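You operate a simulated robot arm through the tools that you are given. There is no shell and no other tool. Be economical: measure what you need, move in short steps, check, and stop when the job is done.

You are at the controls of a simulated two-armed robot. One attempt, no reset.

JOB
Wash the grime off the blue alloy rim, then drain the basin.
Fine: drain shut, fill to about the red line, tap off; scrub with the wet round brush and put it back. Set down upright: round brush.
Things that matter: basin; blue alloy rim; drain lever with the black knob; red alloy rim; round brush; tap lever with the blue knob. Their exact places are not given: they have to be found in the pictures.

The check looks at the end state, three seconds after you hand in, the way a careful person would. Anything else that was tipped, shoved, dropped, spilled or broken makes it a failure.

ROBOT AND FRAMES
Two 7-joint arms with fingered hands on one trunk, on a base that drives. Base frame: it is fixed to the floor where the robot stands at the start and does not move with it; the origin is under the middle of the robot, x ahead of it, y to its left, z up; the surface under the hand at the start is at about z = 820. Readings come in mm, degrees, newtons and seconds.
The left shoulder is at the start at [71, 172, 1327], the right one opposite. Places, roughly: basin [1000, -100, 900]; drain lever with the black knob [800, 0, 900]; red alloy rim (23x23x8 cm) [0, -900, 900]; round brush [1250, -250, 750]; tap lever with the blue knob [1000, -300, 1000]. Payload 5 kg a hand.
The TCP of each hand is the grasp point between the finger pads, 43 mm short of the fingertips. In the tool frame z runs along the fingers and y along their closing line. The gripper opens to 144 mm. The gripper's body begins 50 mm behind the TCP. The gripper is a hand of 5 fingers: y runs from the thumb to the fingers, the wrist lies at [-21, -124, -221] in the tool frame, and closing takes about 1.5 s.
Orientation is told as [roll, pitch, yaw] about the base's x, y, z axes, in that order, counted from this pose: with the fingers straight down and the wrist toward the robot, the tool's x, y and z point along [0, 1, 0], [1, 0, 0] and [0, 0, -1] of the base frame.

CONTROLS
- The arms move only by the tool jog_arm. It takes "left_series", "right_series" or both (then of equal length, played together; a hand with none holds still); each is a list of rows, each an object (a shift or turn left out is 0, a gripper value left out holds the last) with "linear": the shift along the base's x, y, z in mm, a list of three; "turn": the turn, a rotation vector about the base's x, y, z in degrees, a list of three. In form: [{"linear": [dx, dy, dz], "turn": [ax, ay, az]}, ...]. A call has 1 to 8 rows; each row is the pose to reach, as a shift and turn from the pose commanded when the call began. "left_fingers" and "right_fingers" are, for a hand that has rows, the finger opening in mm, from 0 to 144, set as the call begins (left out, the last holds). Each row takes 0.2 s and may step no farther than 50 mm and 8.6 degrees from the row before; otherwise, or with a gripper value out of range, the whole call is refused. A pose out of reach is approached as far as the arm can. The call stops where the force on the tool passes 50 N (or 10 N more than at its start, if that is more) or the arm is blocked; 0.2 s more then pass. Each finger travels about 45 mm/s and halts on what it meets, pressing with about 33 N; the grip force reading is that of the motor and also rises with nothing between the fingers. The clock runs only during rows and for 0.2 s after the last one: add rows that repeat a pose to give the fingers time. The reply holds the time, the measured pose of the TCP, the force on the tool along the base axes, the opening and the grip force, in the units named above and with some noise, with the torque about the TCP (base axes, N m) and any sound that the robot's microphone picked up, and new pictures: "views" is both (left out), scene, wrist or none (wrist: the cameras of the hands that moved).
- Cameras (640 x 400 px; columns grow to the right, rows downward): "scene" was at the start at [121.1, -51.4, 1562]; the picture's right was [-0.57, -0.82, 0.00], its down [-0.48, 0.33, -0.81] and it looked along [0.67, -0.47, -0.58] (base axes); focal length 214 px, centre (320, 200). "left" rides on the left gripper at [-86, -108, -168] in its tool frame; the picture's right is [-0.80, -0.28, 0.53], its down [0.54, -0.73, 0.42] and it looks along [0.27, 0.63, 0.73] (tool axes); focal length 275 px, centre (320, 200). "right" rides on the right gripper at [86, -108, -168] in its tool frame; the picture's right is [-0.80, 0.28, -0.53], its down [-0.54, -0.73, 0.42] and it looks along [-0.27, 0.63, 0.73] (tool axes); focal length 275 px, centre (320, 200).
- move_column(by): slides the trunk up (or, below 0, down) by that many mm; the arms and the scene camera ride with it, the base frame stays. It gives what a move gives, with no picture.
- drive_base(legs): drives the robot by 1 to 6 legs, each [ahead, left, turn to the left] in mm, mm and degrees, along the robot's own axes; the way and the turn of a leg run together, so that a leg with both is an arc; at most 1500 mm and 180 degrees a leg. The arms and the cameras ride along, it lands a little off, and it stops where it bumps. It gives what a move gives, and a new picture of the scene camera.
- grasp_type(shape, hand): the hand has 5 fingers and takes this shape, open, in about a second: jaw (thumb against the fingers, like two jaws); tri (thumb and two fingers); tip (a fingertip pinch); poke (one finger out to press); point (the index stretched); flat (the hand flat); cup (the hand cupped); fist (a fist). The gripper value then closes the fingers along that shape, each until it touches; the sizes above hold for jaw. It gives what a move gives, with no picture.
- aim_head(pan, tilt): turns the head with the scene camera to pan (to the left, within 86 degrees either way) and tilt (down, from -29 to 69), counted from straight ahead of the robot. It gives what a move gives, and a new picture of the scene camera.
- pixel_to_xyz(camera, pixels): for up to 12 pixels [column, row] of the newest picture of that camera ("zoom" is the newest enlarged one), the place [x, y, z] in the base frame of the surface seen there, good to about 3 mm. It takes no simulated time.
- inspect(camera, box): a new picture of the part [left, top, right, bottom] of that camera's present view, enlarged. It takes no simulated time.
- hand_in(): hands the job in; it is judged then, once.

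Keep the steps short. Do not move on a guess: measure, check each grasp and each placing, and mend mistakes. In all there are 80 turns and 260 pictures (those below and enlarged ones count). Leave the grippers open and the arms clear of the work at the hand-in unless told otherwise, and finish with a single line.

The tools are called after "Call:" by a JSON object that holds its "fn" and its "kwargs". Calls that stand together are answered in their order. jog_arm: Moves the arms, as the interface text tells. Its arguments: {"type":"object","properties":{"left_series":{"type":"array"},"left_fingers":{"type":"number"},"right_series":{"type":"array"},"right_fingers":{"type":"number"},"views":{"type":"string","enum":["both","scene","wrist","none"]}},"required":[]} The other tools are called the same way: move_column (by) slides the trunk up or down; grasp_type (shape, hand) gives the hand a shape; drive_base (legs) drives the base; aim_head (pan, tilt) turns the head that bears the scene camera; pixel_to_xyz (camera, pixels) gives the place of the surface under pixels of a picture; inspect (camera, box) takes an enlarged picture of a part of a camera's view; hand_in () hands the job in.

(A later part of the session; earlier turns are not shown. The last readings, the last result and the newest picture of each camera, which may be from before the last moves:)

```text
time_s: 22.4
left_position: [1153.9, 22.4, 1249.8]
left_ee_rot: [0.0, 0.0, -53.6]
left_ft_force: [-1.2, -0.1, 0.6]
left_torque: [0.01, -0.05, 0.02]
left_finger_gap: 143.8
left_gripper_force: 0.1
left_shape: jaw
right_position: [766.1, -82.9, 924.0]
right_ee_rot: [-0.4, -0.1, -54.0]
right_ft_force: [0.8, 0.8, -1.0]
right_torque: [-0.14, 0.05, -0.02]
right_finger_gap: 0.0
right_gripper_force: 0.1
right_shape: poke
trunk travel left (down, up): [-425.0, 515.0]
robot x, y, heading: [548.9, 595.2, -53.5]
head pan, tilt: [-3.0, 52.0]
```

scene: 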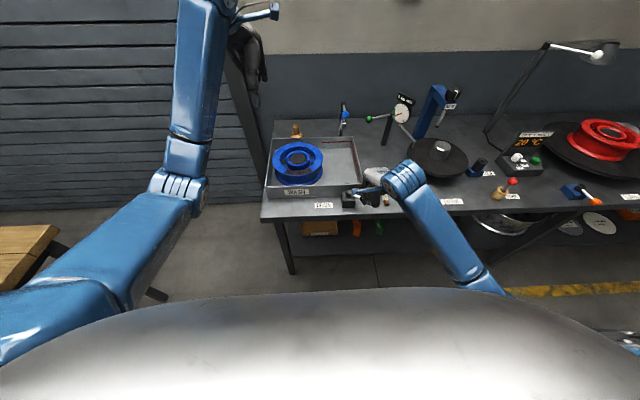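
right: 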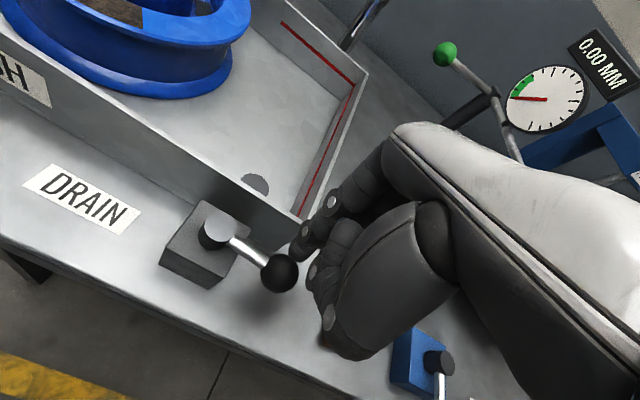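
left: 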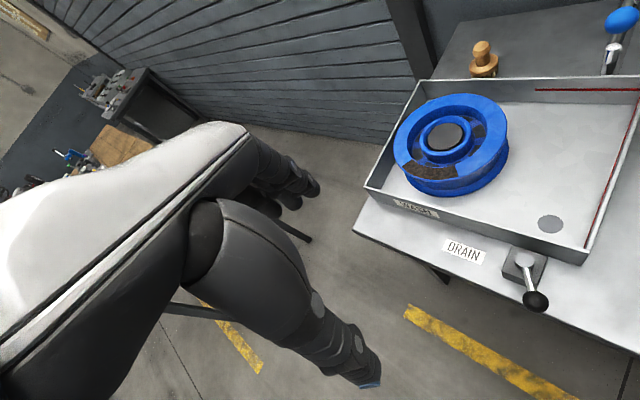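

Call:
{"fn": "pixel_to_xyz", "kwargs": {"camera": "right", "pixels": [[279, 272], [219, 229], [297, 256], [255, 184]]}}

Call:
{"fn": "jog_arm", "kwargs": {"right_series": [{"linear": [0, 0, 50]}, {"linear": [0, 0, 100]}, {"linear": [-20, 0, 140]}], "views": "both"}}

```text
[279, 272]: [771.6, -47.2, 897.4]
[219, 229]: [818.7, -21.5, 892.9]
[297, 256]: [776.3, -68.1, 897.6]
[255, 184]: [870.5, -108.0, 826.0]
```

```text
time_s: 23.2
left_position: [1154.8, 23.3, 1249.7]
left_ee_rot: [-0.1, 0.0, -53.6]
left_ft_force: [-0.3, 0.0, -0.7]
left_torque: [0.01, -0.04, -0.02]
left_finger_gap: 143.8
left_gripper_force: 0.1
left_shape: jaw
right_position: [743.9, -81.1, 1069.4]
right_ee_rot: [-0.6, -0.3, -54.0]
right_ft_force: [-0.1, 0.6, 0.0]
right_torque: [-0.03, 0.01, 0.01]
right_finger_gap: 0.0
right_gripper_force: 0.0
right_shape: poke
trunk travel left (down, up): [-425.0, 515.0]
robot x, y, heading: [547.2, 596.0, -53.6]
head pan, tilt: [-3.0, 52.0]
```

scene: 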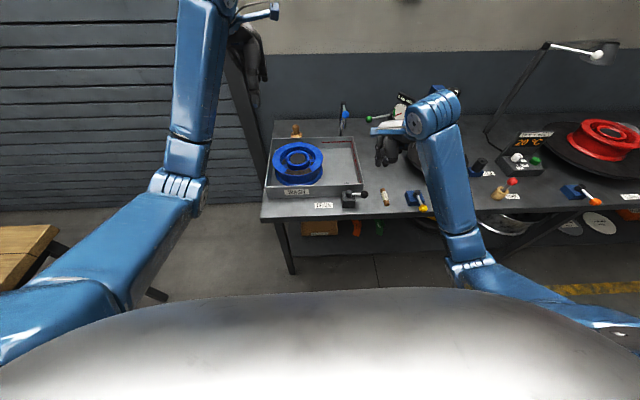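
right: 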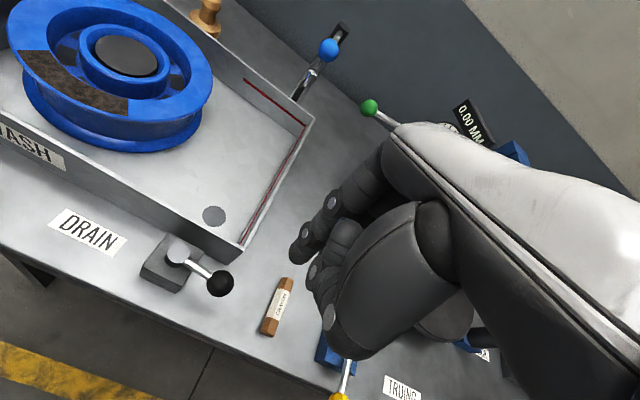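

Call:
{"fn": "inspect", "kwargs": {"camera": "right", "box": [140, 180, 300, 310]}}

Call:
{"fn": "inspect", "kwargs": {"camera": "scene", "box": [310, 140, 410, 220]}}

Call:
{"fn": "pixel_to_xyz", "kwargs": {"camera": "right", "pixels": [[222, 285], [178, 250], [214, 216], [238, 200], [200, 190], [297, 256]]}}

```text
3.08 times, centred on (220, 245) of right
```

zoom: 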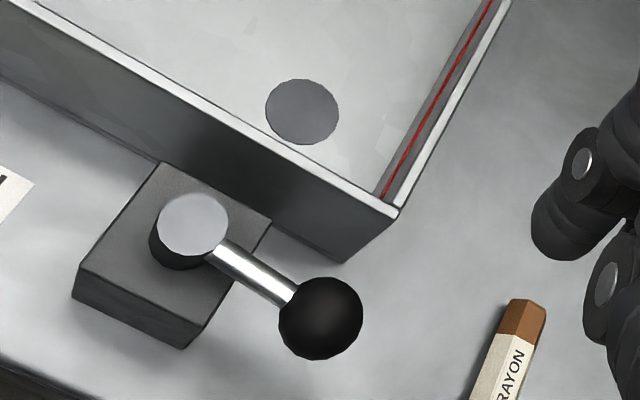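

```text
5.00 times, centred on (360, 180) of scene
```

zoom: 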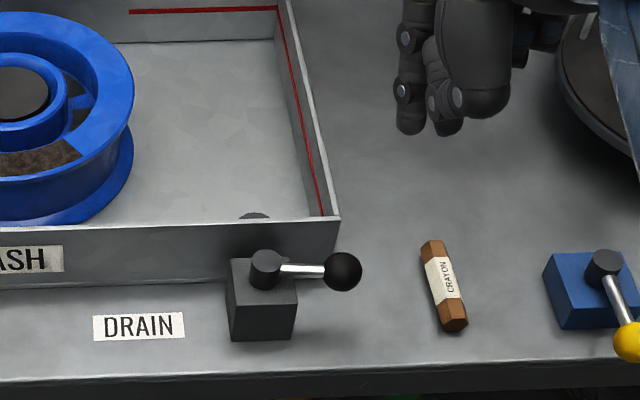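

```text
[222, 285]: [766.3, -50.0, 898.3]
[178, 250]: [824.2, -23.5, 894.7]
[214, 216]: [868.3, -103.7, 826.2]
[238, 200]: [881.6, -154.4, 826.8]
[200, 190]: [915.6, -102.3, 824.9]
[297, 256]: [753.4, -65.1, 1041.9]
```

The drain lever is now parallel to the basin wall (about 53° swung). Whether that's shut I'll learn from the water. Now I raise the hand and drive forward 150 mm to reach the tap.

Call:
{"fn": "jog_arm", "kwargs": {"right_series": [{"linear": [0, 0, 40]}], "views": "none"}}

Call:
{"fn": "drive_base", "kwargs": {"legs": [[150, 0, 0]]}}

Call:
{"fn": "inspect", "kwargs": {"camera": "right", "box": [0, 0, 640, 400]}}

```text
time_s: 23.6
left_position: [1155.8, 23.2, 1249.2]
left_ee_rot: [0.0, 0.1, -53.6]
left_ft_force: [0.0, 0.3, -0.4]
left_torque: [-0.02, 0.03, -0.03]
left_finger_gap: 143.7
left_gripper_force: 0.1
left_shape: jaw
right_position: [744.1, -81.6, 1106.8]
right_ee_rot: [-0.6, -0.2, -54.1]
right_ft_force: [0.5, 0.4, -0.2]
right_torque: [-0.03, -0.01, -0.02]
right_finger_gap: 0.0
right_gripper_force: 0.2
right_shape: poke
trunk travel left (down, up): [-425.0, 515.0]
robot x, y, heading: [549.1, 595.0, -53.6]
head pan, tilt: [-3.0, 52.0]
```

```text
time_s: 24.9
left_position: [1240.7, -95.6, 1250.7]
left_ee_rot: [-0.1, 0.0, -53.5]
left_ft_force: [-0.4, 0.1, 1.4]
left_torque: [-0.05, -0.03, 0.0]
left_finger_gap: 143.9
left_gripper_force: 0.1
left_shape: jaw
right_position: [830.5, -198.8, 1107.1]
right_ee_rot: [-0.6, -0.5, -54.2]
right_ft_force: [-0.2, 0.6, 1.1]
right_torque: [-0.03, 0.02, -0.04]
right_finger_gap: 0.0
right_gripper_force: 0.1
right_shape: poke
trunk travel left (down, up): [-425.0, 515.0]
robot x, y, heading: [636.8, 474.2, -53.6]
head pan, tilt: [-3.0, 52.0]
```

scene: 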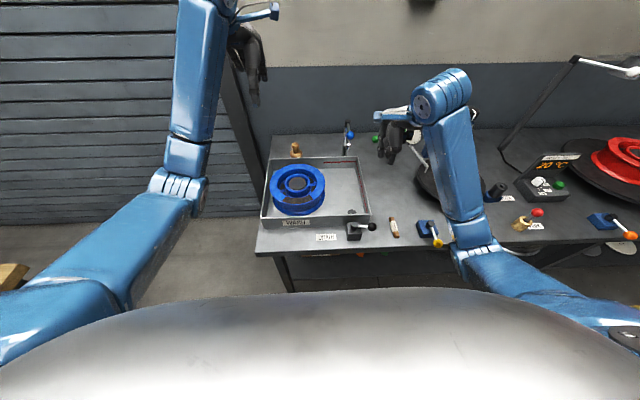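

```text
1.00 times, centred on (320, 200) of right (not enlarged: the box is as wide or as high as the picture)
```

zoom: 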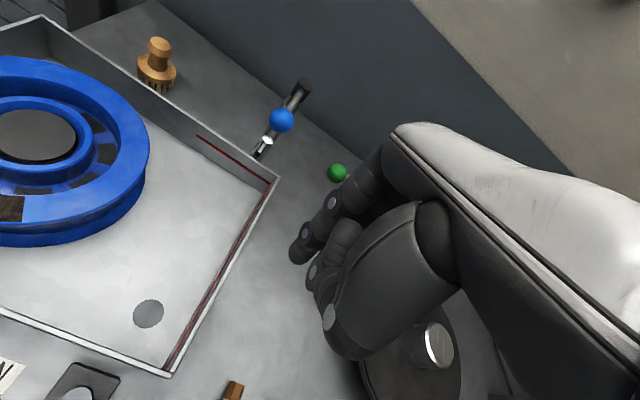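

Call:
{"fn": "pixel_to_xyz", "kwargs": {"camera": "zoom", "pixels": [[281, 120], [300, 88], [265, 143], [337, 171], [296, 256], [157, 45], [157, 65]]}}

Call:
{"fn": "inspect", "kwargs": {"camera": "right", "box": [220, 60, 360, 200]}}

Call:
{"fn": "inspect", "kwargs": {"camera": "scene", "box": [320, 100, 440, 190]}}

```text
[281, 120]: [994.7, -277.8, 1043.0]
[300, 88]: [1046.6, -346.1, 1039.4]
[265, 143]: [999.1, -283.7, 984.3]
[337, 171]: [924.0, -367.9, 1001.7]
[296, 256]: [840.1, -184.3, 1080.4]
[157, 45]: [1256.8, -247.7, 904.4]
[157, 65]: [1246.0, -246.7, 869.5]
```

```text
2.86 times, centred on (290, 130) of right
```

zoom: 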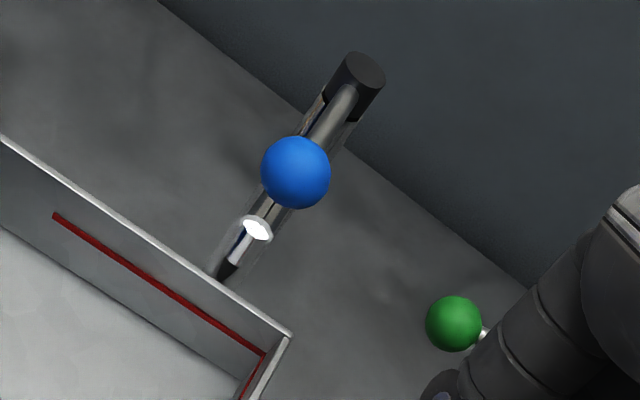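

```text
4.44 times, centred on (380, 145) of scene
```

zoom: 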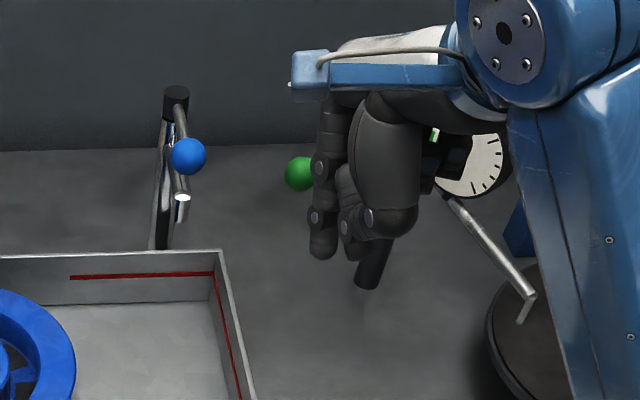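

Call:
{"fn": "pixel_to_xyz", "kwargs": {"camera": "zoom", "pixels": [[480, 165], [505, 150], [370, 270], [450, 205], [188, 155], [300, 173], [323, 250], [350, 250]]}}

Call:
{"fn": "pixel_to_xyz", "kwargs": {"camera": "scene", "pixels": [[408, 150], [412, 140]]}}

```text
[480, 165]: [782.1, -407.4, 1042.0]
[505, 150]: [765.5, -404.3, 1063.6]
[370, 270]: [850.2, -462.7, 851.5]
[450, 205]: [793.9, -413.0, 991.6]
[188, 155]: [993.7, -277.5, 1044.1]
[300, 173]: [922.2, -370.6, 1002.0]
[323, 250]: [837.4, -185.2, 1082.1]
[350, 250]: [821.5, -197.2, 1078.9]
```

```text
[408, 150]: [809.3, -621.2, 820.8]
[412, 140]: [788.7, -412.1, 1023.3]
```

Knob at [995, -278, 1040]; nothing in the way at this height. I move the fingertip to the right of the tap knob and lower it level with it.

Call:
{"fn": "jog_arm", "kwargs": {"right_series": [{"linear": [35, -34, 0]}, {"linear": [69, -67, 0]}, {"linear": [94, -92, 0]}, {"linear": [119, -117, 0]}, {"linear": [119, -117, -42]}], "views": "both"}}

Call:
{"fn": "inspect", "kwargs": {"camera": "scene", "box": [320, 100, 440, 190]}}

```text
time_s: 26.1
left_position: [1242.0, -95.3, 1250.8]
left_ee_rot: [0.1, 0.1, -53.6]
left_ft_force: [-0.6, -1.2, -0.5]
left_torque: [0.06, 0.0, -0.01]
left_finger_gap: 143.8
left_gripper_force: 0.0
left_shape: jaw
right_position: [949.6, -318.6, 1061.8]
right_ee_rot: [-0.4, -0.4, -54.2]
right_ft_force: [-0.8, 0.4, 0.8]
right_torque: [0.02, -0.03, 0.01]
right_finger_gap: 0.2
right_gripper_force: 0.0
right_shape: poke
trunk travel left (down, up): [-425.0, 515.0]
robot x, y, heading: [636.2, 476.4, -53.4]
head pan, tilt: [-3.0, 52.0]
```

scene: 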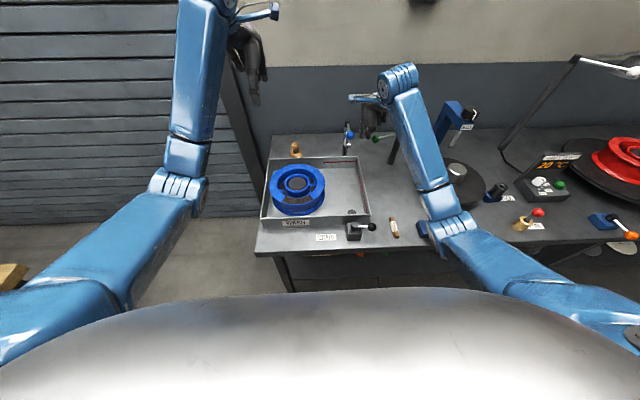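
right: 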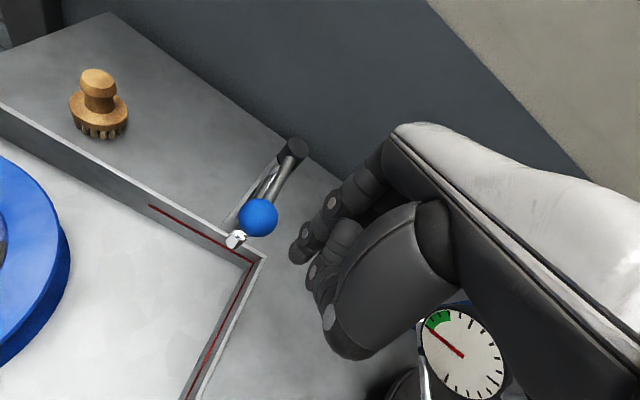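

```text
4.44 times, centred on (380, 145) of scene
```

zoom: 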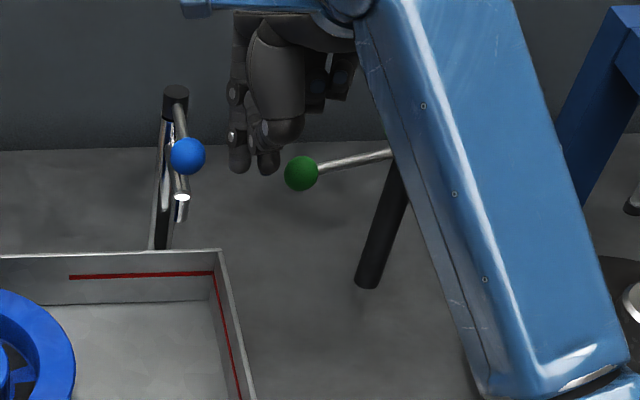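

The finger is level and right of the blue knob. I push left in small steps.

Call:
{"fn": "jog_arm", "kwargs": {"right_series": [{"linear": [8, 6, 0]}, {"linear": [16, 12, 0]}, {"linear": [22, 16, 0]}, {"linear": [28, 21, 0]}], "views": "wrist"}}

Call:
{"fn": "inspect", "kwargs": {"camera": "scene", "box": [320, 100, 400, 160]}}

```text
time_s: 27.1
left_position: [1237.5, -101.2, 1249.5]
left_ee_rot: [0.2, 0.2, -53.7]
left_ft_force: [-0.2, -0.5, -0.4]
left_torque: [0.01, -0.02, 0.01]
left_finger_gap: 143.7
left_gripper_force: 0.1
left_shape: jaw
right_position: [968.7, -305.0, 1063.7]
right_ee_rot: [-0.6, -0.3, -54.7]
right_ft_force: [-29.8, -26.3, 0.2]
right_torque: [-0.76, 0.82, -0.17]
right_finger_gap: 0.0
right_gripper_force: 0.0
right_shape: poke
trunk travel left (down, up): [-425.0, 515.0]
robot x, y, heading: [631.2, 475.1, -54.1]
head pan, tilt: [-3.0, 52.0]
```

right: 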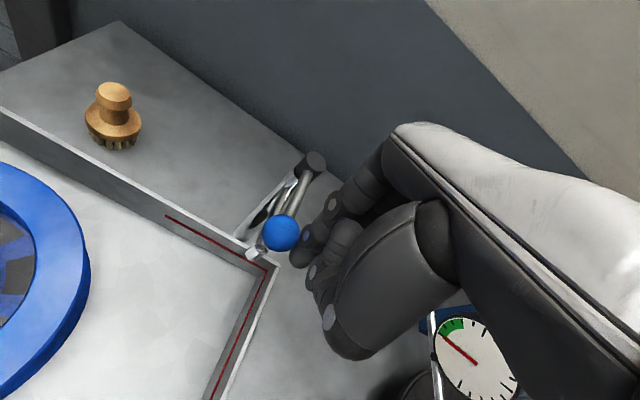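

```text
6.67 times, centred on (360, 130) of scene
```

zoom: 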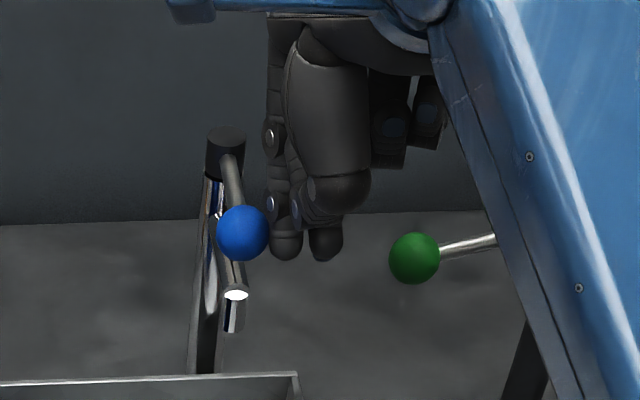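

The lever resists leftward with 40 N, so this is its stop; it opens to the right. I lift over and come down on its left side.

Call:
{"fn": "jog_arm", "kwargs": {"right_series": [{"linear": [-8, -6, 0]}, {"linear": [-8, -6, 40]}, {"linear": [-8, -6, 75]}, {"linear": [22, 16, 75]}, {"linear": [54, 40, 75]}, {"linear": [54, 40, 40]}], "views": "wrist"}}

Call:
{"fn": "inspect", "kwargs": {"camera": "scene", "box": [320, 100, 400, 160]}}

```text
time_s: 28.6
left_position: [1241.6, -97.2, 1249.3]
left_ee_rot: [0.1, 0.1, -53.6]
left_ft_force: [-0.4, -0.1, 0.8]
left_torque: [0.08, -0.06, -0.01]
left_finger_gap: 143.5
left_gripper_force: 0.1
left_shape: jaw
right_position: [1033.1, -257.8, 1102.2]
right_ee_rot: [-0.6, -0.3, -54.1]
right_ft_force: [-0.1, -0.6, -0.2]
right_torque: [0.04, -0.02, 0.01]
right_finger_gap: 0.2
right_gripper_force: 0.1
right_shape: poke
trunk travel left (down, up): [-425.0, 515.0]
robot x, y, heading: [635.7, 478.7, -53.6]
head pan, tilt: [-3.0, 52.0]
```

right: 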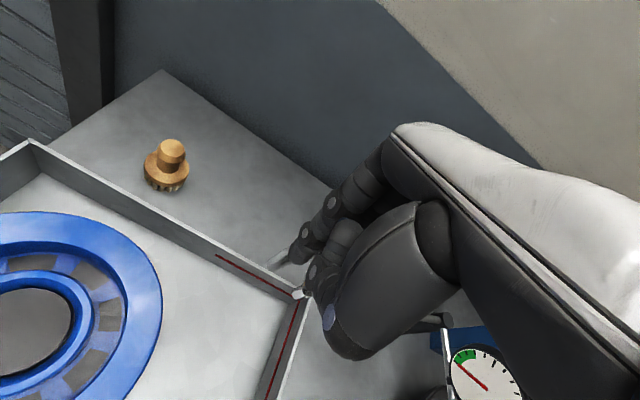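

```text
6.67 times, centred on (360, 130) of scene
```

zoom: 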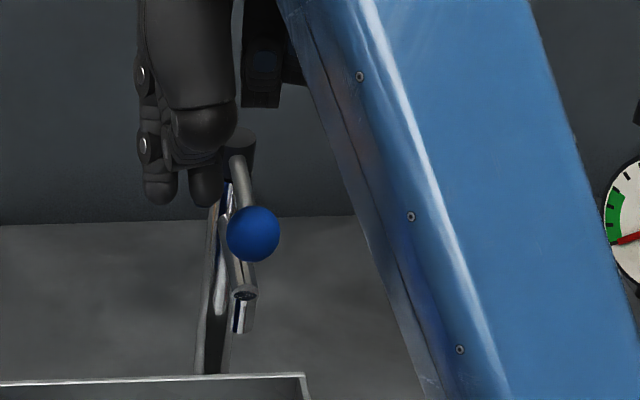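

Call:
{"fn": "jog_arm", "kwargs": {"right_series": [{"linear": [0, 0, -38]}, {"linear": [-14, -10, -38]}, {"linear": [-26, -19, -38]}, {"linear": [-34, -25, -38]}, {"linear": [-42, -31, -38]}, {"linear": [-50, -36, -38]}], "views": "both"}}

Call:
{"fn": "inspect", "kwargs": {"camera": "scene", "box": [310, 100, 410, 170]}}

```text
time_s: 29.9
left_position: [1243.1, -96.2, 1250.7]
left_ee_rot: [0.0, -0.1, -53.6]
left_ft_force: [-0.1, -0.1, -0.1]
left_torque: [-0.01, 0.02, -0.01]
left_finger_gap: 143.9
left_gripper_force: 0.1
left_shape: jaw
right_position: [983.2, -291.5, 1066.5]
right_ee_rot: [-0.4, -0.4, -54.3]
right_ft_force: [0.9, 0.3, 1.2]
right_torque: [0.0, -0.01, 0.01]
right_finger_gap: 0.0
right_gripper_force: 0.1
right_shape: poke
trunk travel left (down, up): [-425.0, 515.0]
robot x, y, heading: [636.9, 474.4, -53.6]
head pan, tilt: [-3.0, 52.0]
```

scene: 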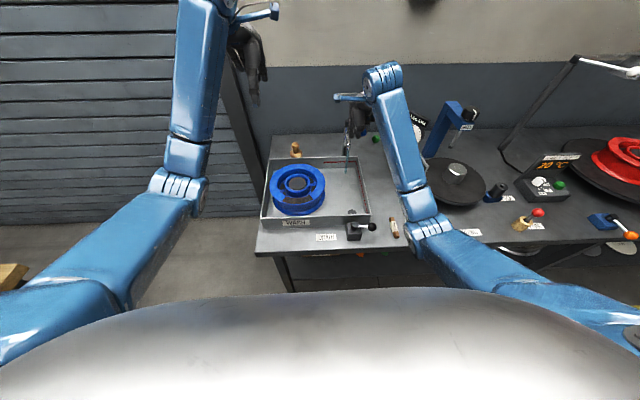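
right: 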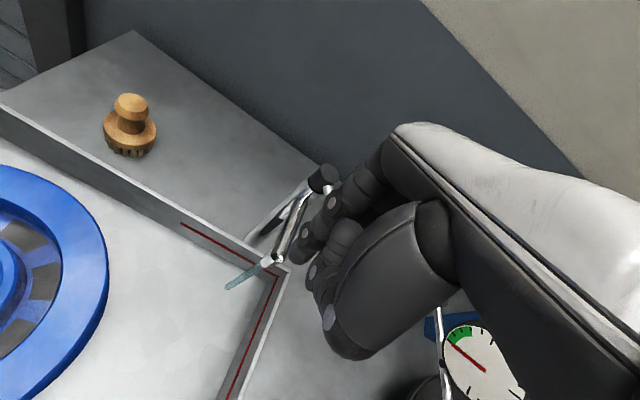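

```text
5.71 times, centred on (360, 135) of scene
```

zoom: 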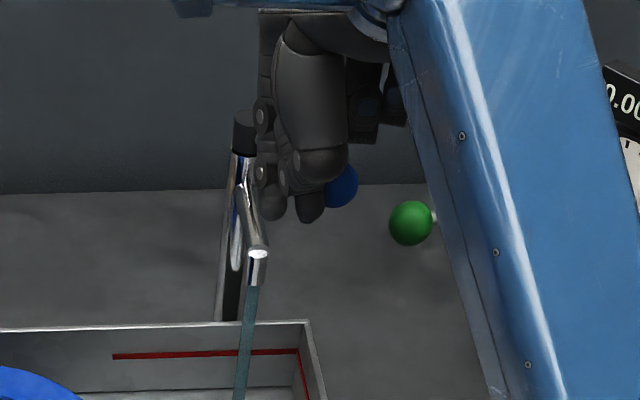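

Water flows. I'll check the lever's place, then reposition the finger to its right so I can shut it promptly.

Call:
{"fn": "pixel_to_xyz", "kwargs": {"camera": "zoom", "pixels": [[345, 185], [243, 125], [270, 200], [240, 390], [305, 215]]}}

Call:
{"fn": "jog_arm", "kwargs": {"right_series": [{"linear": [6, 4, 0]}, {"linear": [6, 4, 45]}, {"linear": [6, 4, 80]}], "views": "both"}}

Call:
{"fn": "inspect", "kwargs": {"camera": "scene", "box": [260, 100, 420, 230]}}

```text
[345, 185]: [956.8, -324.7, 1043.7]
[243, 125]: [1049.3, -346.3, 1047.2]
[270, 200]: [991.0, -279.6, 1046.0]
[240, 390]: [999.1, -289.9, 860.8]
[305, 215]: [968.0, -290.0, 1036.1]
```

```text
time_s: 30.8
left_position: [1242.7, -95.7, 1249.8]
left_ee_rot: [0.0, 0.1, -53.7]
left_ft_force: [0.0, 0.9, 0.5]
left_torque: [-0.02, 0.01, 0.0]
left_finger_gap: 143.7
left_gripper_force: 0.1
left_shape: jaw
right_position: [990.0, -288.1, 1146.7]
right_ee_rot: [-0.6, -0.2, -54.2]
right_ft_force: [0.1, 0.4, 0.0]
right_torque: [-0.01, -0.02, 0.0]
right_finger_gap: 0.0
right_gripper_force: 0.0
right_shape: poke
trunk travel left (down, up): [-425.0, 515.0]
robot x, y, heading: [635.7, 475.0, -53.7]
head pan, tilt: [-3.0, 52.0]
```

scene: 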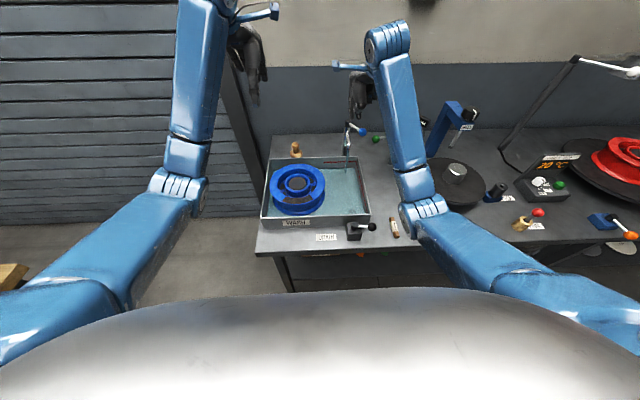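
right: 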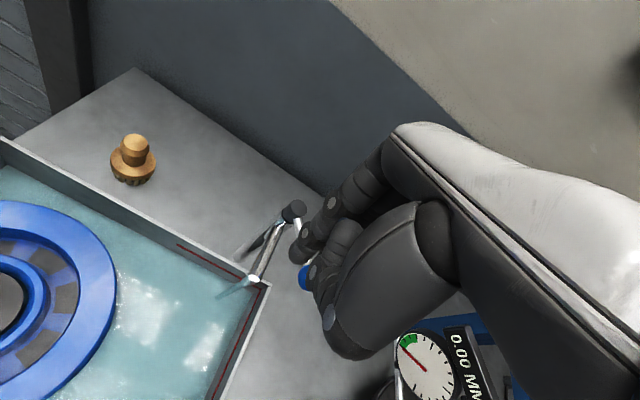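

```text
3.08 times, centred on (340, 165) of scene
```

zoom: 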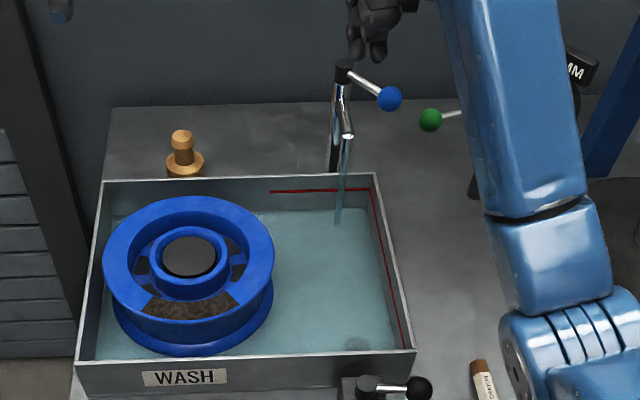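

Water is collecting, so the drain is shut. Let me measure water level versus the red line.

Call:
{"fn": "pixel_to_xyz", "kwargs": {"camera": "zoom", "pixels": [[310, 280], [330, 300], [310, 191], [385, 270], [400, 325], [389, 98], [430, 120], [290, 192], [345, 135]]}}

Call:
{"fn": "pixel_to_xyz", "kwargs": {"camera": "right", "pixels": [[150, 300], [190, 250], [216, 265], [240, 320], [130, 250], [305, 275], [296, 256]]}}

```text
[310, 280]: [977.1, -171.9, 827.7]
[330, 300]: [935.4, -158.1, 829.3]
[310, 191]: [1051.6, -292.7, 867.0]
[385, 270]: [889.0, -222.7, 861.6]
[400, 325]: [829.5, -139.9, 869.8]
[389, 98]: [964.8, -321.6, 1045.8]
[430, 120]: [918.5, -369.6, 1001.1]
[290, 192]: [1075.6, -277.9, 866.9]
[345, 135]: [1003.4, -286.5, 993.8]
```

```text
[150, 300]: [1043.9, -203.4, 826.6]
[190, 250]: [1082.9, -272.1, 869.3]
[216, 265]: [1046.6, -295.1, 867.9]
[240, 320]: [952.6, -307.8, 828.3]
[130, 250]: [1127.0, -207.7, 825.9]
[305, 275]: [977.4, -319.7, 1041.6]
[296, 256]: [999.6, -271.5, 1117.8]
```

Floor reads 825–829, red line z ≈ 867; the level is still shallow. I move the finger to the right side of the tap knob and keep watching.

Call:
{"fn": "jog_arm", "kwargs": {"right_series": [{"linear": [-32, -37, 0]}, {"linear": [-65, -75, 0]}, {"linear": [-65, -75, -40]}, {"linear": [-65, -75, -78]}], "views": "both"}}

Call:
{"fn": "inspect", "kwargs": {"camera": "scene", "box": [310, 110, 390, 180]}}

```text
refused: row 2 steps farther than a row can; nothing moved
```

```text
5.71 times, centred on (350, 145) of scene
```

zoom: 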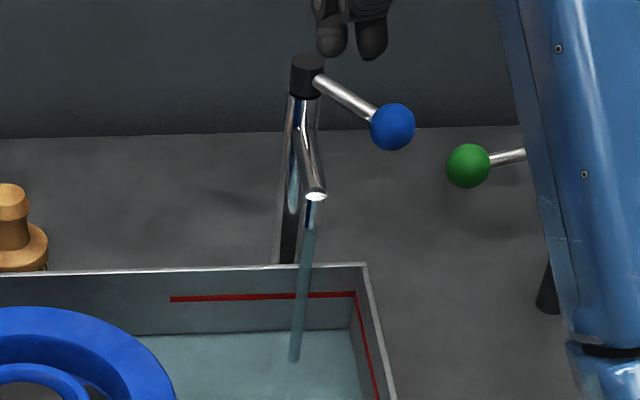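

Call:
{"fn": "jog_arm", "kwargs": {"right_series": [{"linear": [-22, -25, 0]}, {"linear": [-44, -50, 0]}, {"linear": [-65, -75, 0]}, {"linear": [-65, -75, -40]}, {"linear": [-65, -75, -78]}], "views": "both"}}

Call:
{"fn": "inspect", "kwargs": {"camera": "scene", "box": [310, 110, 390, 180]}}

```text
time_s: 31.9
left_position: [1243.0, -96.1, 1250.3]
left_ee_rot: [-0.1, 0.1, -53.6]
left_ft_force: [-0.7, 0.0, 0.2]
left_torque: [0.03, 0.05, -0.02]
left_finger_gap: 143.9
left_gripper_force: 0.2
left_shape: jaw
right_position: [922.7, -364.3, 1067.6]
right_ee_rot: [-0.6, -0.4, -54.1]
right_ft_force: [-1.1, 0.7, 0.3]
right_torque: [0.03, -0.01, 0.02]
right_finger_gap: 0.1
right_gripper_force: 0.1
right_shape: poke
trunk travel left (down, up): [-425.0, 515.0]
robot x, y, heading: [637.1, 475.0, -53.8]
head pan, tilt: [-3.0, 52.0]
```

scene: 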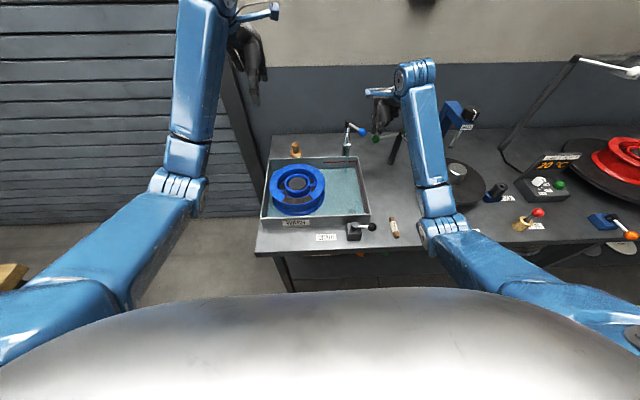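
right: 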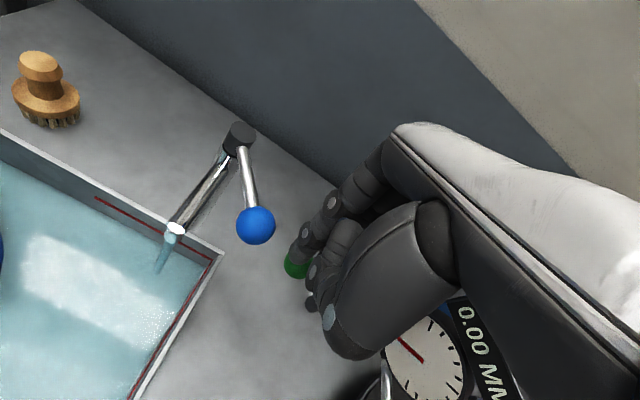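

```text
5.71 times, centred on (350, 145) of scene
```

zoom: 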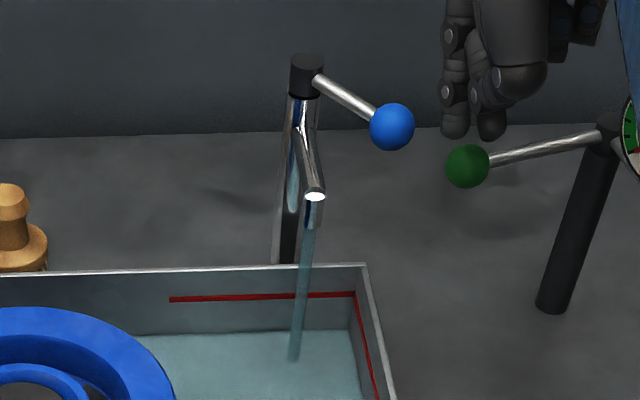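

Call:
{"fn": "pixel_to_xyz", "kwargs": {"camera": "right", "pixels": [[80, 230], [120, 330], [40, 300], [20, 200], [297, 262], [170, 270]]}}

Call:
{"fn": "jog_arm", "kwargs": {"right_series": [{"linear": [0, 0, 0]}, {"linear": [0, 0, 0]}, {"linear": [0, 0, 0]}, {"linear": [0, 0, 0]}, {"linear": [0, 0, 0]}, {"linear": [0, 0, 0]}, {"linear": [0, 0, 0]}, {"linear": [0, 0, 0]}], "views": "wrist"}}

Call:
{"fn": "inspect", "kwargs": {"camera": "scene", "box": [310, 110, 390, 180]}}

Call:
{"fn": "pixel_to_xyz", "kwargs": {"camera": "right", "pixels": [[80, 230], [120, 330], [40, 300], [20, 200]]}}

```text
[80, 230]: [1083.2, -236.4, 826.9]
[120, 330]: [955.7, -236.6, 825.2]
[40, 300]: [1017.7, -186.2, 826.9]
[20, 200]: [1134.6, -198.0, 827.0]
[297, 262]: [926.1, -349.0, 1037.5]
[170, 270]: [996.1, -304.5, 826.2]
```

```text
time_s: 33.8
left_position: [1243.1, -96.1, 1249.4]
left_ee_rot: [-0.1, 0.1, -53.6]
left_ft_force: [0.7, 0.3, -0.1]
left_torque: [0.03, 0.02, 0.0]
left_finger_gap: 143.8
left_gripper_force: 0.1
left_shape: jaw
right_position: [922.8, -363.3, 1067.4]
right_ee_rot: [-0.7, -0.4, -54.2]
right_ft_force: [-0.5, 0.8, 0.1]
right_torque: [-0.01, 0.02, 0.02]
right_finger_gap: 0.0
right_gripper_force: 0.0
right_shape: poke
trunk travel left (down, up): [-425.0, 515.0]
robot x, y, heading: [639.1, 476.1, -53.6]
head pan, tilt: [-3.0, 52.0]
```

right: 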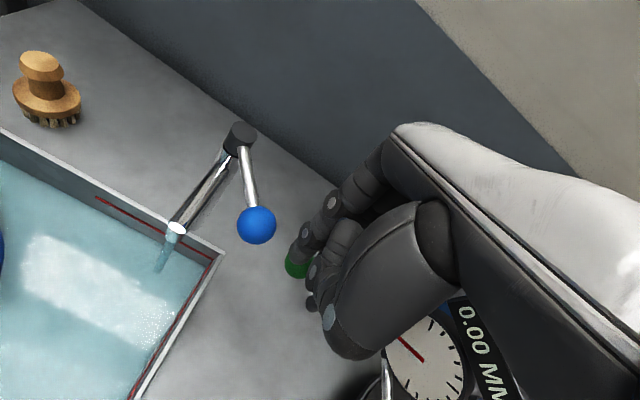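

```text
5.71 times, centred on (350, 145) of scene
```

zoom: 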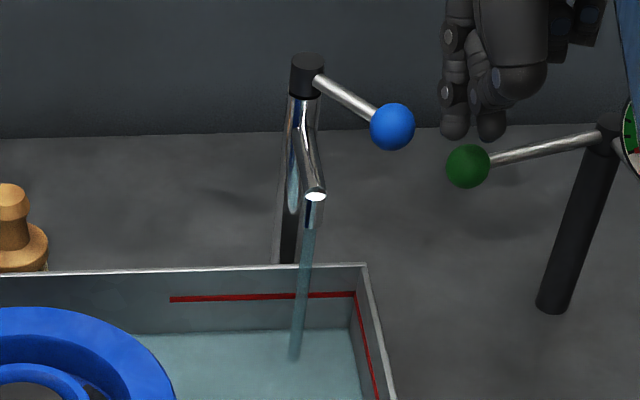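

```text
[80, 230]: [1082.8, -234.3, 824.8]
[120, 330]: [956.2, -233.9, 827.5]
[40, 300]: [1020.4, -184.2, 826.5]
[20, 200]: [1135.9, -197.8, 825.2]
```

In nearly 3 s the level hasn't risen, so the drain is probably open and the original lever position was shut. I close the tap (push left to its stop) and see whether the film of water drains away.

Call:
{"fn": "jog_arm", "kwargs": {"right_series": [{"linear": [10, 10, 0]}, {"linear": [19, 21, 0]}, {"linear": [28, 33, 0]}, {"linear": [37, 44, 0]}, {"linear": [43, 51, 0]}, {"linear": [47, 57, 0]}, {"linear": [50, 60, 0]}], "views": "wrist"}}

Call:
{"fn": "inspect", "kwargs": {"camera": "scene", "box": [310, 110, 390, 180]}}

```text
time_s: 35.4
left_position: [1239.1, -98.4, 1250.0]
left_ee_rot: [0.1, 0.1, -53.7]
left_ft_force: [-0.6, 0.2, -0.3]
left_torque: [0.01, 0.0, 0.01]
left_finger_gap: 143.5
left_gripper_force: 0.1
left_shape: jaw
right_position: [969.1, -307.0, 1068.9]
right_ee_rot: [-0.5, -0.2, -54.5]
right_ft_force: [-14.8, -15.8, 1.5]
right_torque: [-0.51, 0.46, -0.12]
right_finger_gap: 0.2
right_gripper_force: 0.1
right_shape: poke
trunk travel left (down, up): [-425.0, 515.0]
robot x, y, heading: [637.5, 475.2, -53.6]
head pan, tilt: [-3.0, 52.0]
```

right: 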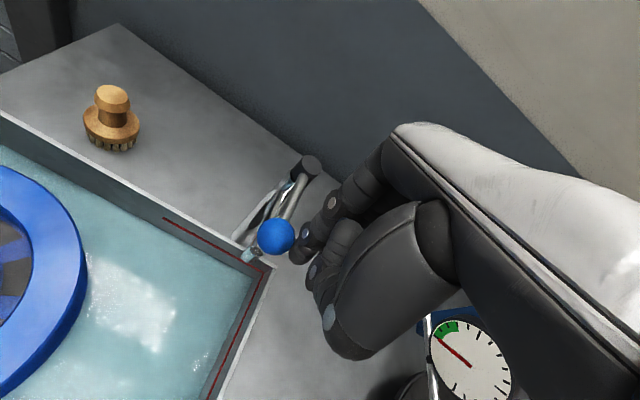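

```text
5.71 times, centred on (350, 145) of scene
```

zoom: 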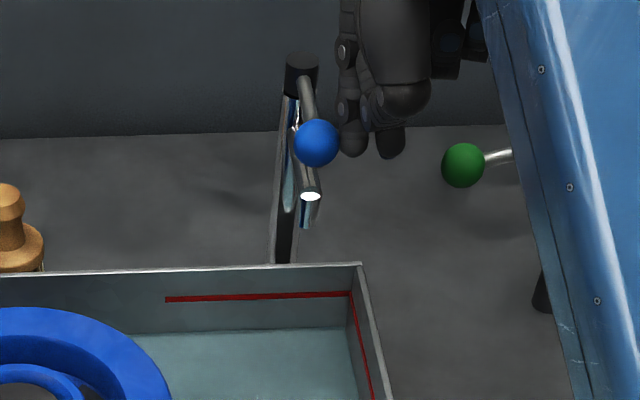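

Tap is off. I retract up and back toward me, then check whether the film drains.

Call:
{"fn": "jog_arm", "kwargs": {"right_series": [{"linear": [-8, -6, 0]}, {"linear": [-8, -6, 45]}, {"linear": [-20, 10, 60]}, {"linear": [-45, 45, 60]}, {"linear": [-70, 80, 60]}, {"linear": [-95, 115, 60]}], "views": "wrist"}}

Call:
{"fn": "drive_base", "kwargs": {"legs": [[-140, 0, 0]]}}

Call:
{"fn": "inspect", "kwargs": {"camera": "scene", "box": [260, 110, 400, 230]}}

```text
time_s: 36.8
left_position: [1238.9, -95.7, 1251.3]
left_ee_rot: [0.1, -0.1, -53.6]
left_ft_force: [-2.0, -0.8, 0.1]
left_torque: [0.02, -0.07, 0.04]
left_finger_gap: 144.0
left_gripper_force: 0.0
left_shape: jaw
right_position: [873.4, -187.0, 1127.2]
right_ee_rot: [-0.5, -0.4, -54.2]
right_ft_force: [-0.9, -0.4, 0.4]
right_torque: [0.0, -0.08, -0.03]
right_finger_gap: 0.1
right_gripper_force: 0.1
right_shape: poke
trunk travel left (down, up): [-425.0, 515.0]
robot x, y, heading: [635.8, 474.1, -53.4]
head pan, tilt: [-3.0, 52.0]
```

right: 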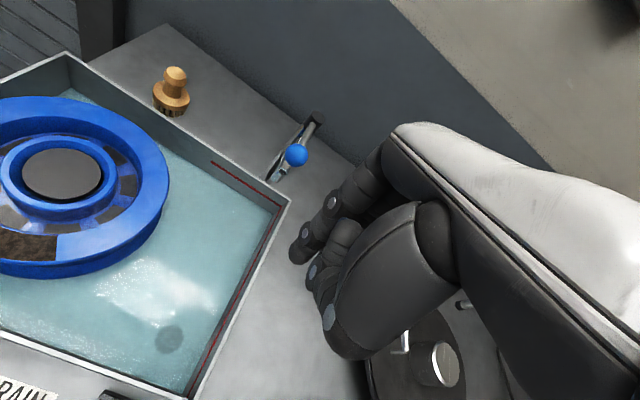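

```text
time_s: 38.1
left_position: [1161.5, 15.6, 1248.2]
left_ee_rot: [-0.1, 0.2, -53.5]
left_ft_force: [-0.5, 0.0, -0.2]
left_torque: [0.0, 0.01, -0.01]
left_finger_gap: 143.7
left_gripper_force: 0.0
left_shape: jaw
right_position: [794.2, -76.8, 1126.1]
right_ee_rot: [-0.6, -0.3, -54.1]
right_ft_force: [0.2, 0.0, 0.7]
right_torque: [0.03, 0.05, 0.04]
right_finger_gap: 0.1
right_gripper_force: 0.1
right_shape: poke
trunk travel left (down, up): [-425.0, 515.0]
robot x, y, heading: [555.6, 583.8, -53.4]
head pan, tilt: [-3.0, 52.0]
```

scene: 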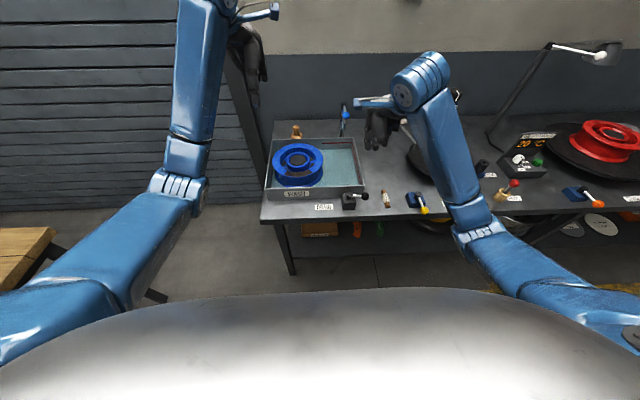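

```text
3.33 times, centred on (330, 170) of scene
```

zoom: 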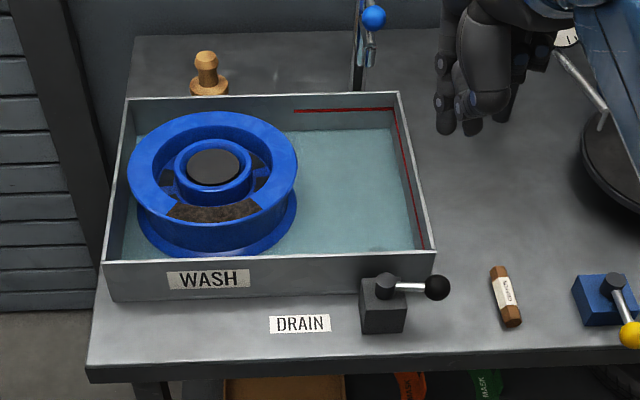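

I can't tell yet whether the film is draining; I'll wait 1.6 s more and compare closely.

Call:
{"fn": "jog_arm", "kwargs": {"right_series": [{"linear": [0, 0, 0]}, {"linear": [0, 0, 0]}, {"linear": [0, 0, 0]}, {"linear": [0, 0, 0]}, {"linear": [0, 0, 0]}, {"linear": [0, 0, 0]}, {"linear": [0, 0, 0]}, {"linear": [0, 0, 0]}], "views": "wrist"}}

Call:
{"fn": "inspect", "kwargs": {"camera": "scene", "box": [330, 130, 380, 200]}}

Call:
{"fn": "inspect", "kwargs": {"camera": "right", "box": [0, 120, 320, 400]}}

```text
time_s: 39.9
left_position: [1161.1, 18.0, 1248.8]
left_ee_rot: [0.0, 0.2, -53.6]
left_ft_force: [0.9, -0.1, 0.5]
left_torque: [0.02, 0.02, 0.0]
left_finger_gap: 143.9
left_gripper_force: 0.1
left_shape: jaw
right_position: [793.3, -75.3, 1127.7]
right_ee_rot: [-0.6, -0.3, -54.1]
right_ft_force: [0.3, -0.7, 0.6]
right_torque: [-0.03, -0.04, 0.02]
right_finger_gap: 0.1
right_gripper_force: 0.1
right_shape: poke
trunk travel left (down, up): [-425.0, 515.0]
robot x, y, heading: [553.6, 586.5, -53.4]
head pan, tilt: [-3.0, 52.0]
```

right: 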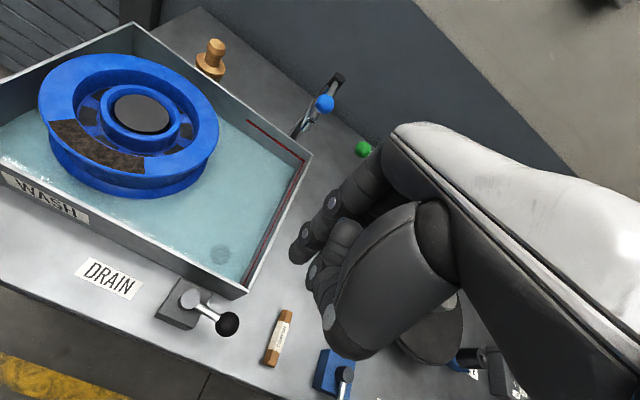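

```text
5.71 times, centred on (355, 165) of scene
```

zoom: 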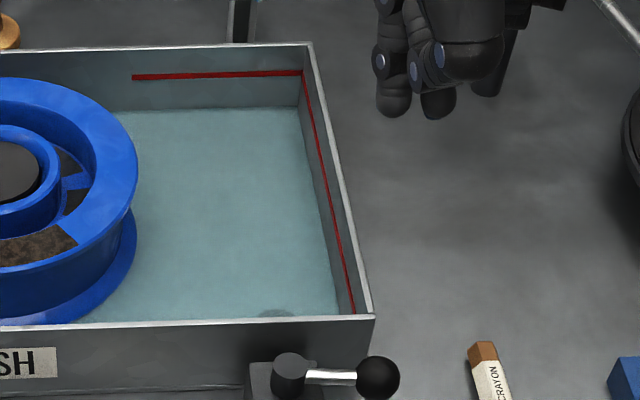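

```text
1.43 times, centred on (160, 260) of right
```

zoom: 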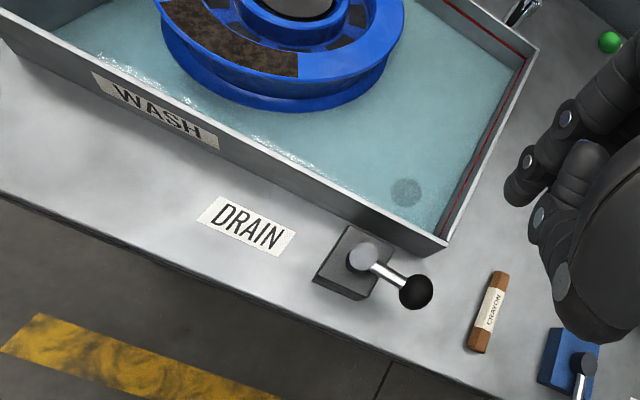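

Call:
{"fn": "pixel_to_xyz", "kwargs": {"camera": "zoom", "pixels": [[405, 192], [350, 190], [430, 130], [300, 150], [450, 80], [250, 130], [470, 110], [100, 40], [430, 210], [330, 160]]}}

Call:
{"fn": "pixel_to_xyz", "kwargs": {"camera": "scene", "pixels": [[350, 170], [345, 160], [355, 180], [340, 180]]}}

```text
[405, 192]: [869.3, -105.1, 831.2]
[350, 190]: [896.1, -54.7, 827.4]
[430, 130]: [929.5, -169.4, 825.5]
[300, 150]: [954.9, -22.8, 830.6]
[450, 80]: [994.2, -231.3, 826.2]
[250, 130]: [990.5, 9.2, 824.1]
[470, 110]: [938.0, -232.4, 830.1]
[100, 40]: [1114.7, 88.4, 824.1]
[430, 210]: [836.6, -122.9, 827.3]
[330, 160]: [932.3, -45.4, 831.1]
```

```text
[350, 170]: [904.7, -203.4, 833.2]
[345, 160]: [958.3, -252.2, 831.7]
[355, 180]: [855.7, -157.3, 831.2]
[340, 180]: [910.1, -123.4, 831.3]
```

The readings are within noise, so I'll settle it by returning the drain lever to its original stop. I bring the finger above the gap between knob and basin corner and check alignment.

Call:
{"fn": "jog_arm", "kwargs": {"right_series": [{"linear": [-25, -23, 0]}, {"linear": [-25, -23, -50]}, {"linear": [-25, -23, -100]}, {"linear": [-25, -23, -145]}], "views": "wrist"}}

Call:
{"fn": "inspect", "kwargs": {"camera": "right", "box": [160, 140, 400, 300]}}

Call:
{"fn": "inspect", "kwargs": {"camera": "scene", "box": [310, 140, 410, 220]}}

Call:
{"fn": "pixel_to_xyz", "kwargs": {"camera": "right", "pixels": [[297, 260], [297, 256]]}}

```text
time_s: 40.9
left_position: [1160.4, 16.7, 1249.4]
left_ee_rot: [0.0, 0.0, -53.5]
left_ft_force: [0.0, 0.1, -0.8]
left_torque: [0.01, -0.02, 0.01]
left_finger_gap: 143.8
left_gripper_force: 0.0
left_shape: jaw
right_position: [766.8, -97.4, 981.8]
right_ee_rot: [-0.7, -0.4, -54.2]
right_ft_force: [0.1, 0.5, 0.0]
right_torque: [0.01, -0.01, 0.03]
right_finger_gap: 0.1
right_gripper_force: 0.0
right_shape: poke
trunk travel left (down, up): [-425.0, 515.0]
robot x, y, heading: [554.7, 585.9, -53.5]
head pan, tilt: [-3.0, 52.0]
```

right: 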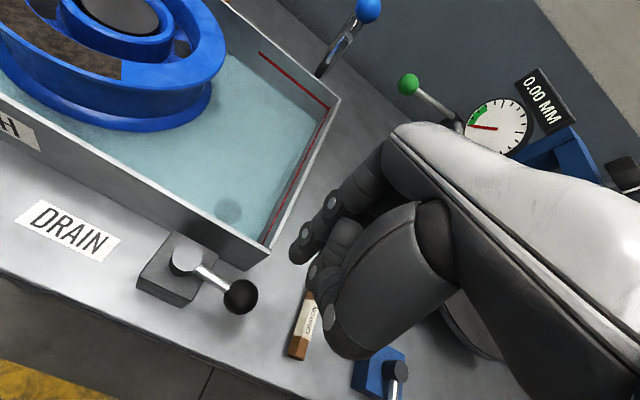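

```text
2.50 times, centred on (280, 220) of right
```

zoom: 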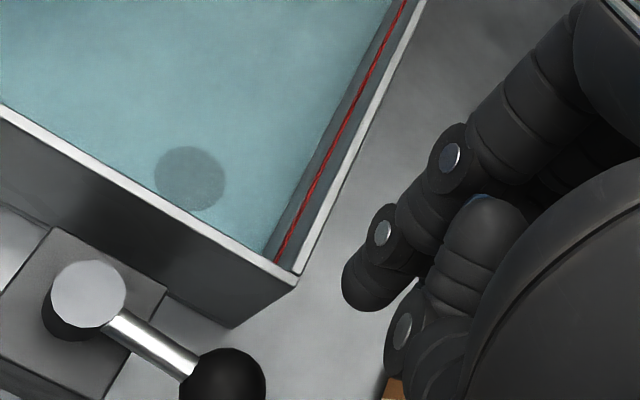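

```text
5.00 times, centred on (360, 180) of scene
```

zoom: 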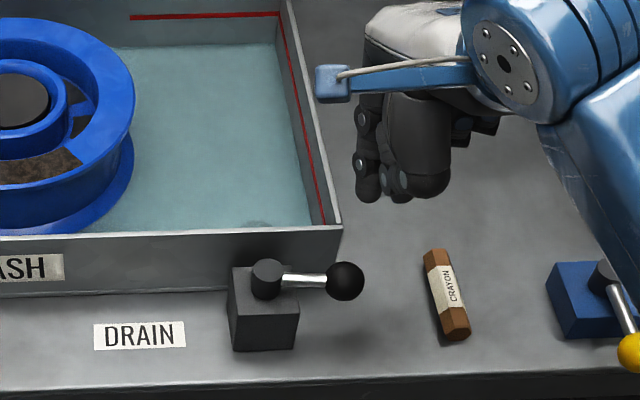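

```text
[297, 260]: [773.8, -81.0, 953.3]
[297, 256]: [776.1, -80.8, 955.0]
```

Fingertip [775, -81] is just outside the corner, behind the knob. I lower it 53 mm and sweep the lever back along its arc to the original stop.

Call:
{"fn": "jog_arm", "kwargs": {"right_series": [{"linear": [0, 0, -45]}, {"linear": [0, 2, -54]}, {"linear": [-2, 9, -54]}, {"linear": [-9, 21, -54]}, {"linear": [-16, 33, -54]}, {"linear": [-21, 47, -54]}, {"linear": [-20, 57, -54]}, {"linear": [-17, 67, -54]}], "views": "wrist"}}

Call:
{"fn": "inspect", "kwargs": {"camera": "right", "box": [160, 140, 400, 300]}}

Call:
{"fn": "inspect", "kwargs": {"camera": "scene", "box": [310, 140, 410, 220]}}

```text
time_s: 42.7
left_position: [1160.9, 17.6, 1250.2]
left_ee_rot: [0.0, 0.0, -53.6]
left_ft_force: [0.1, 0.1, 0.2]
left_torque: [0.01, 0.03, 0.0]
left_finger_gap: 143.8
left_gripper_force: 0.1
left_shape: jaw
right_position: [750.1, -28.8, 927.6]
right_ee_rot: [-0.6, -0.3, -54.1]
right_ft_force: [-0.5, 0.3, 0.2]
right_torque: [-0.05, 0.01, 0.04]
right_finger_gap: 0.0
right_gripper_force: 0.2
right_shape: poke
trunk travel left (down, up): [-425.0, 515.0]
robot x, y, heading: [553.6, 584.6, -53.4]
head pan, tilt: [-3.0, 52.0]
```

right: 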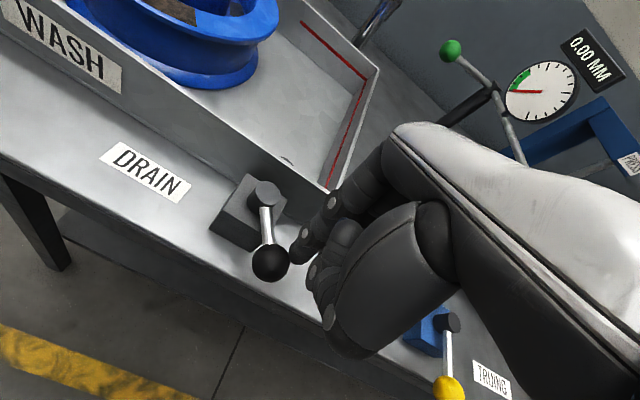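

```text
2.50 times, centred on (280, 220) of right
```

zoom: 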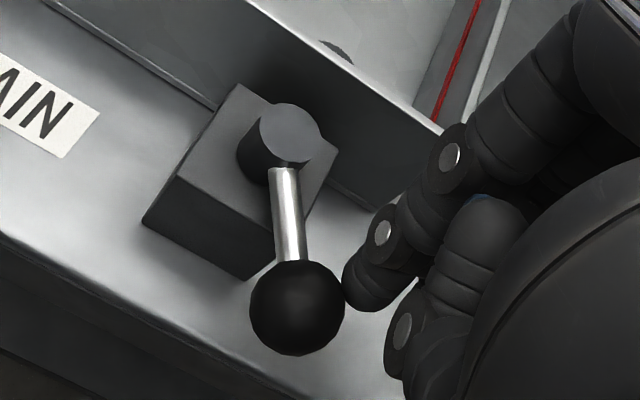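

```text
5.00 times, centred on (360, 180) of scene
```

zoom: 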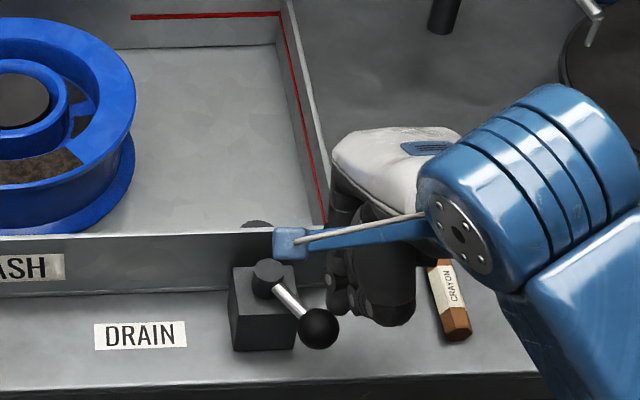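

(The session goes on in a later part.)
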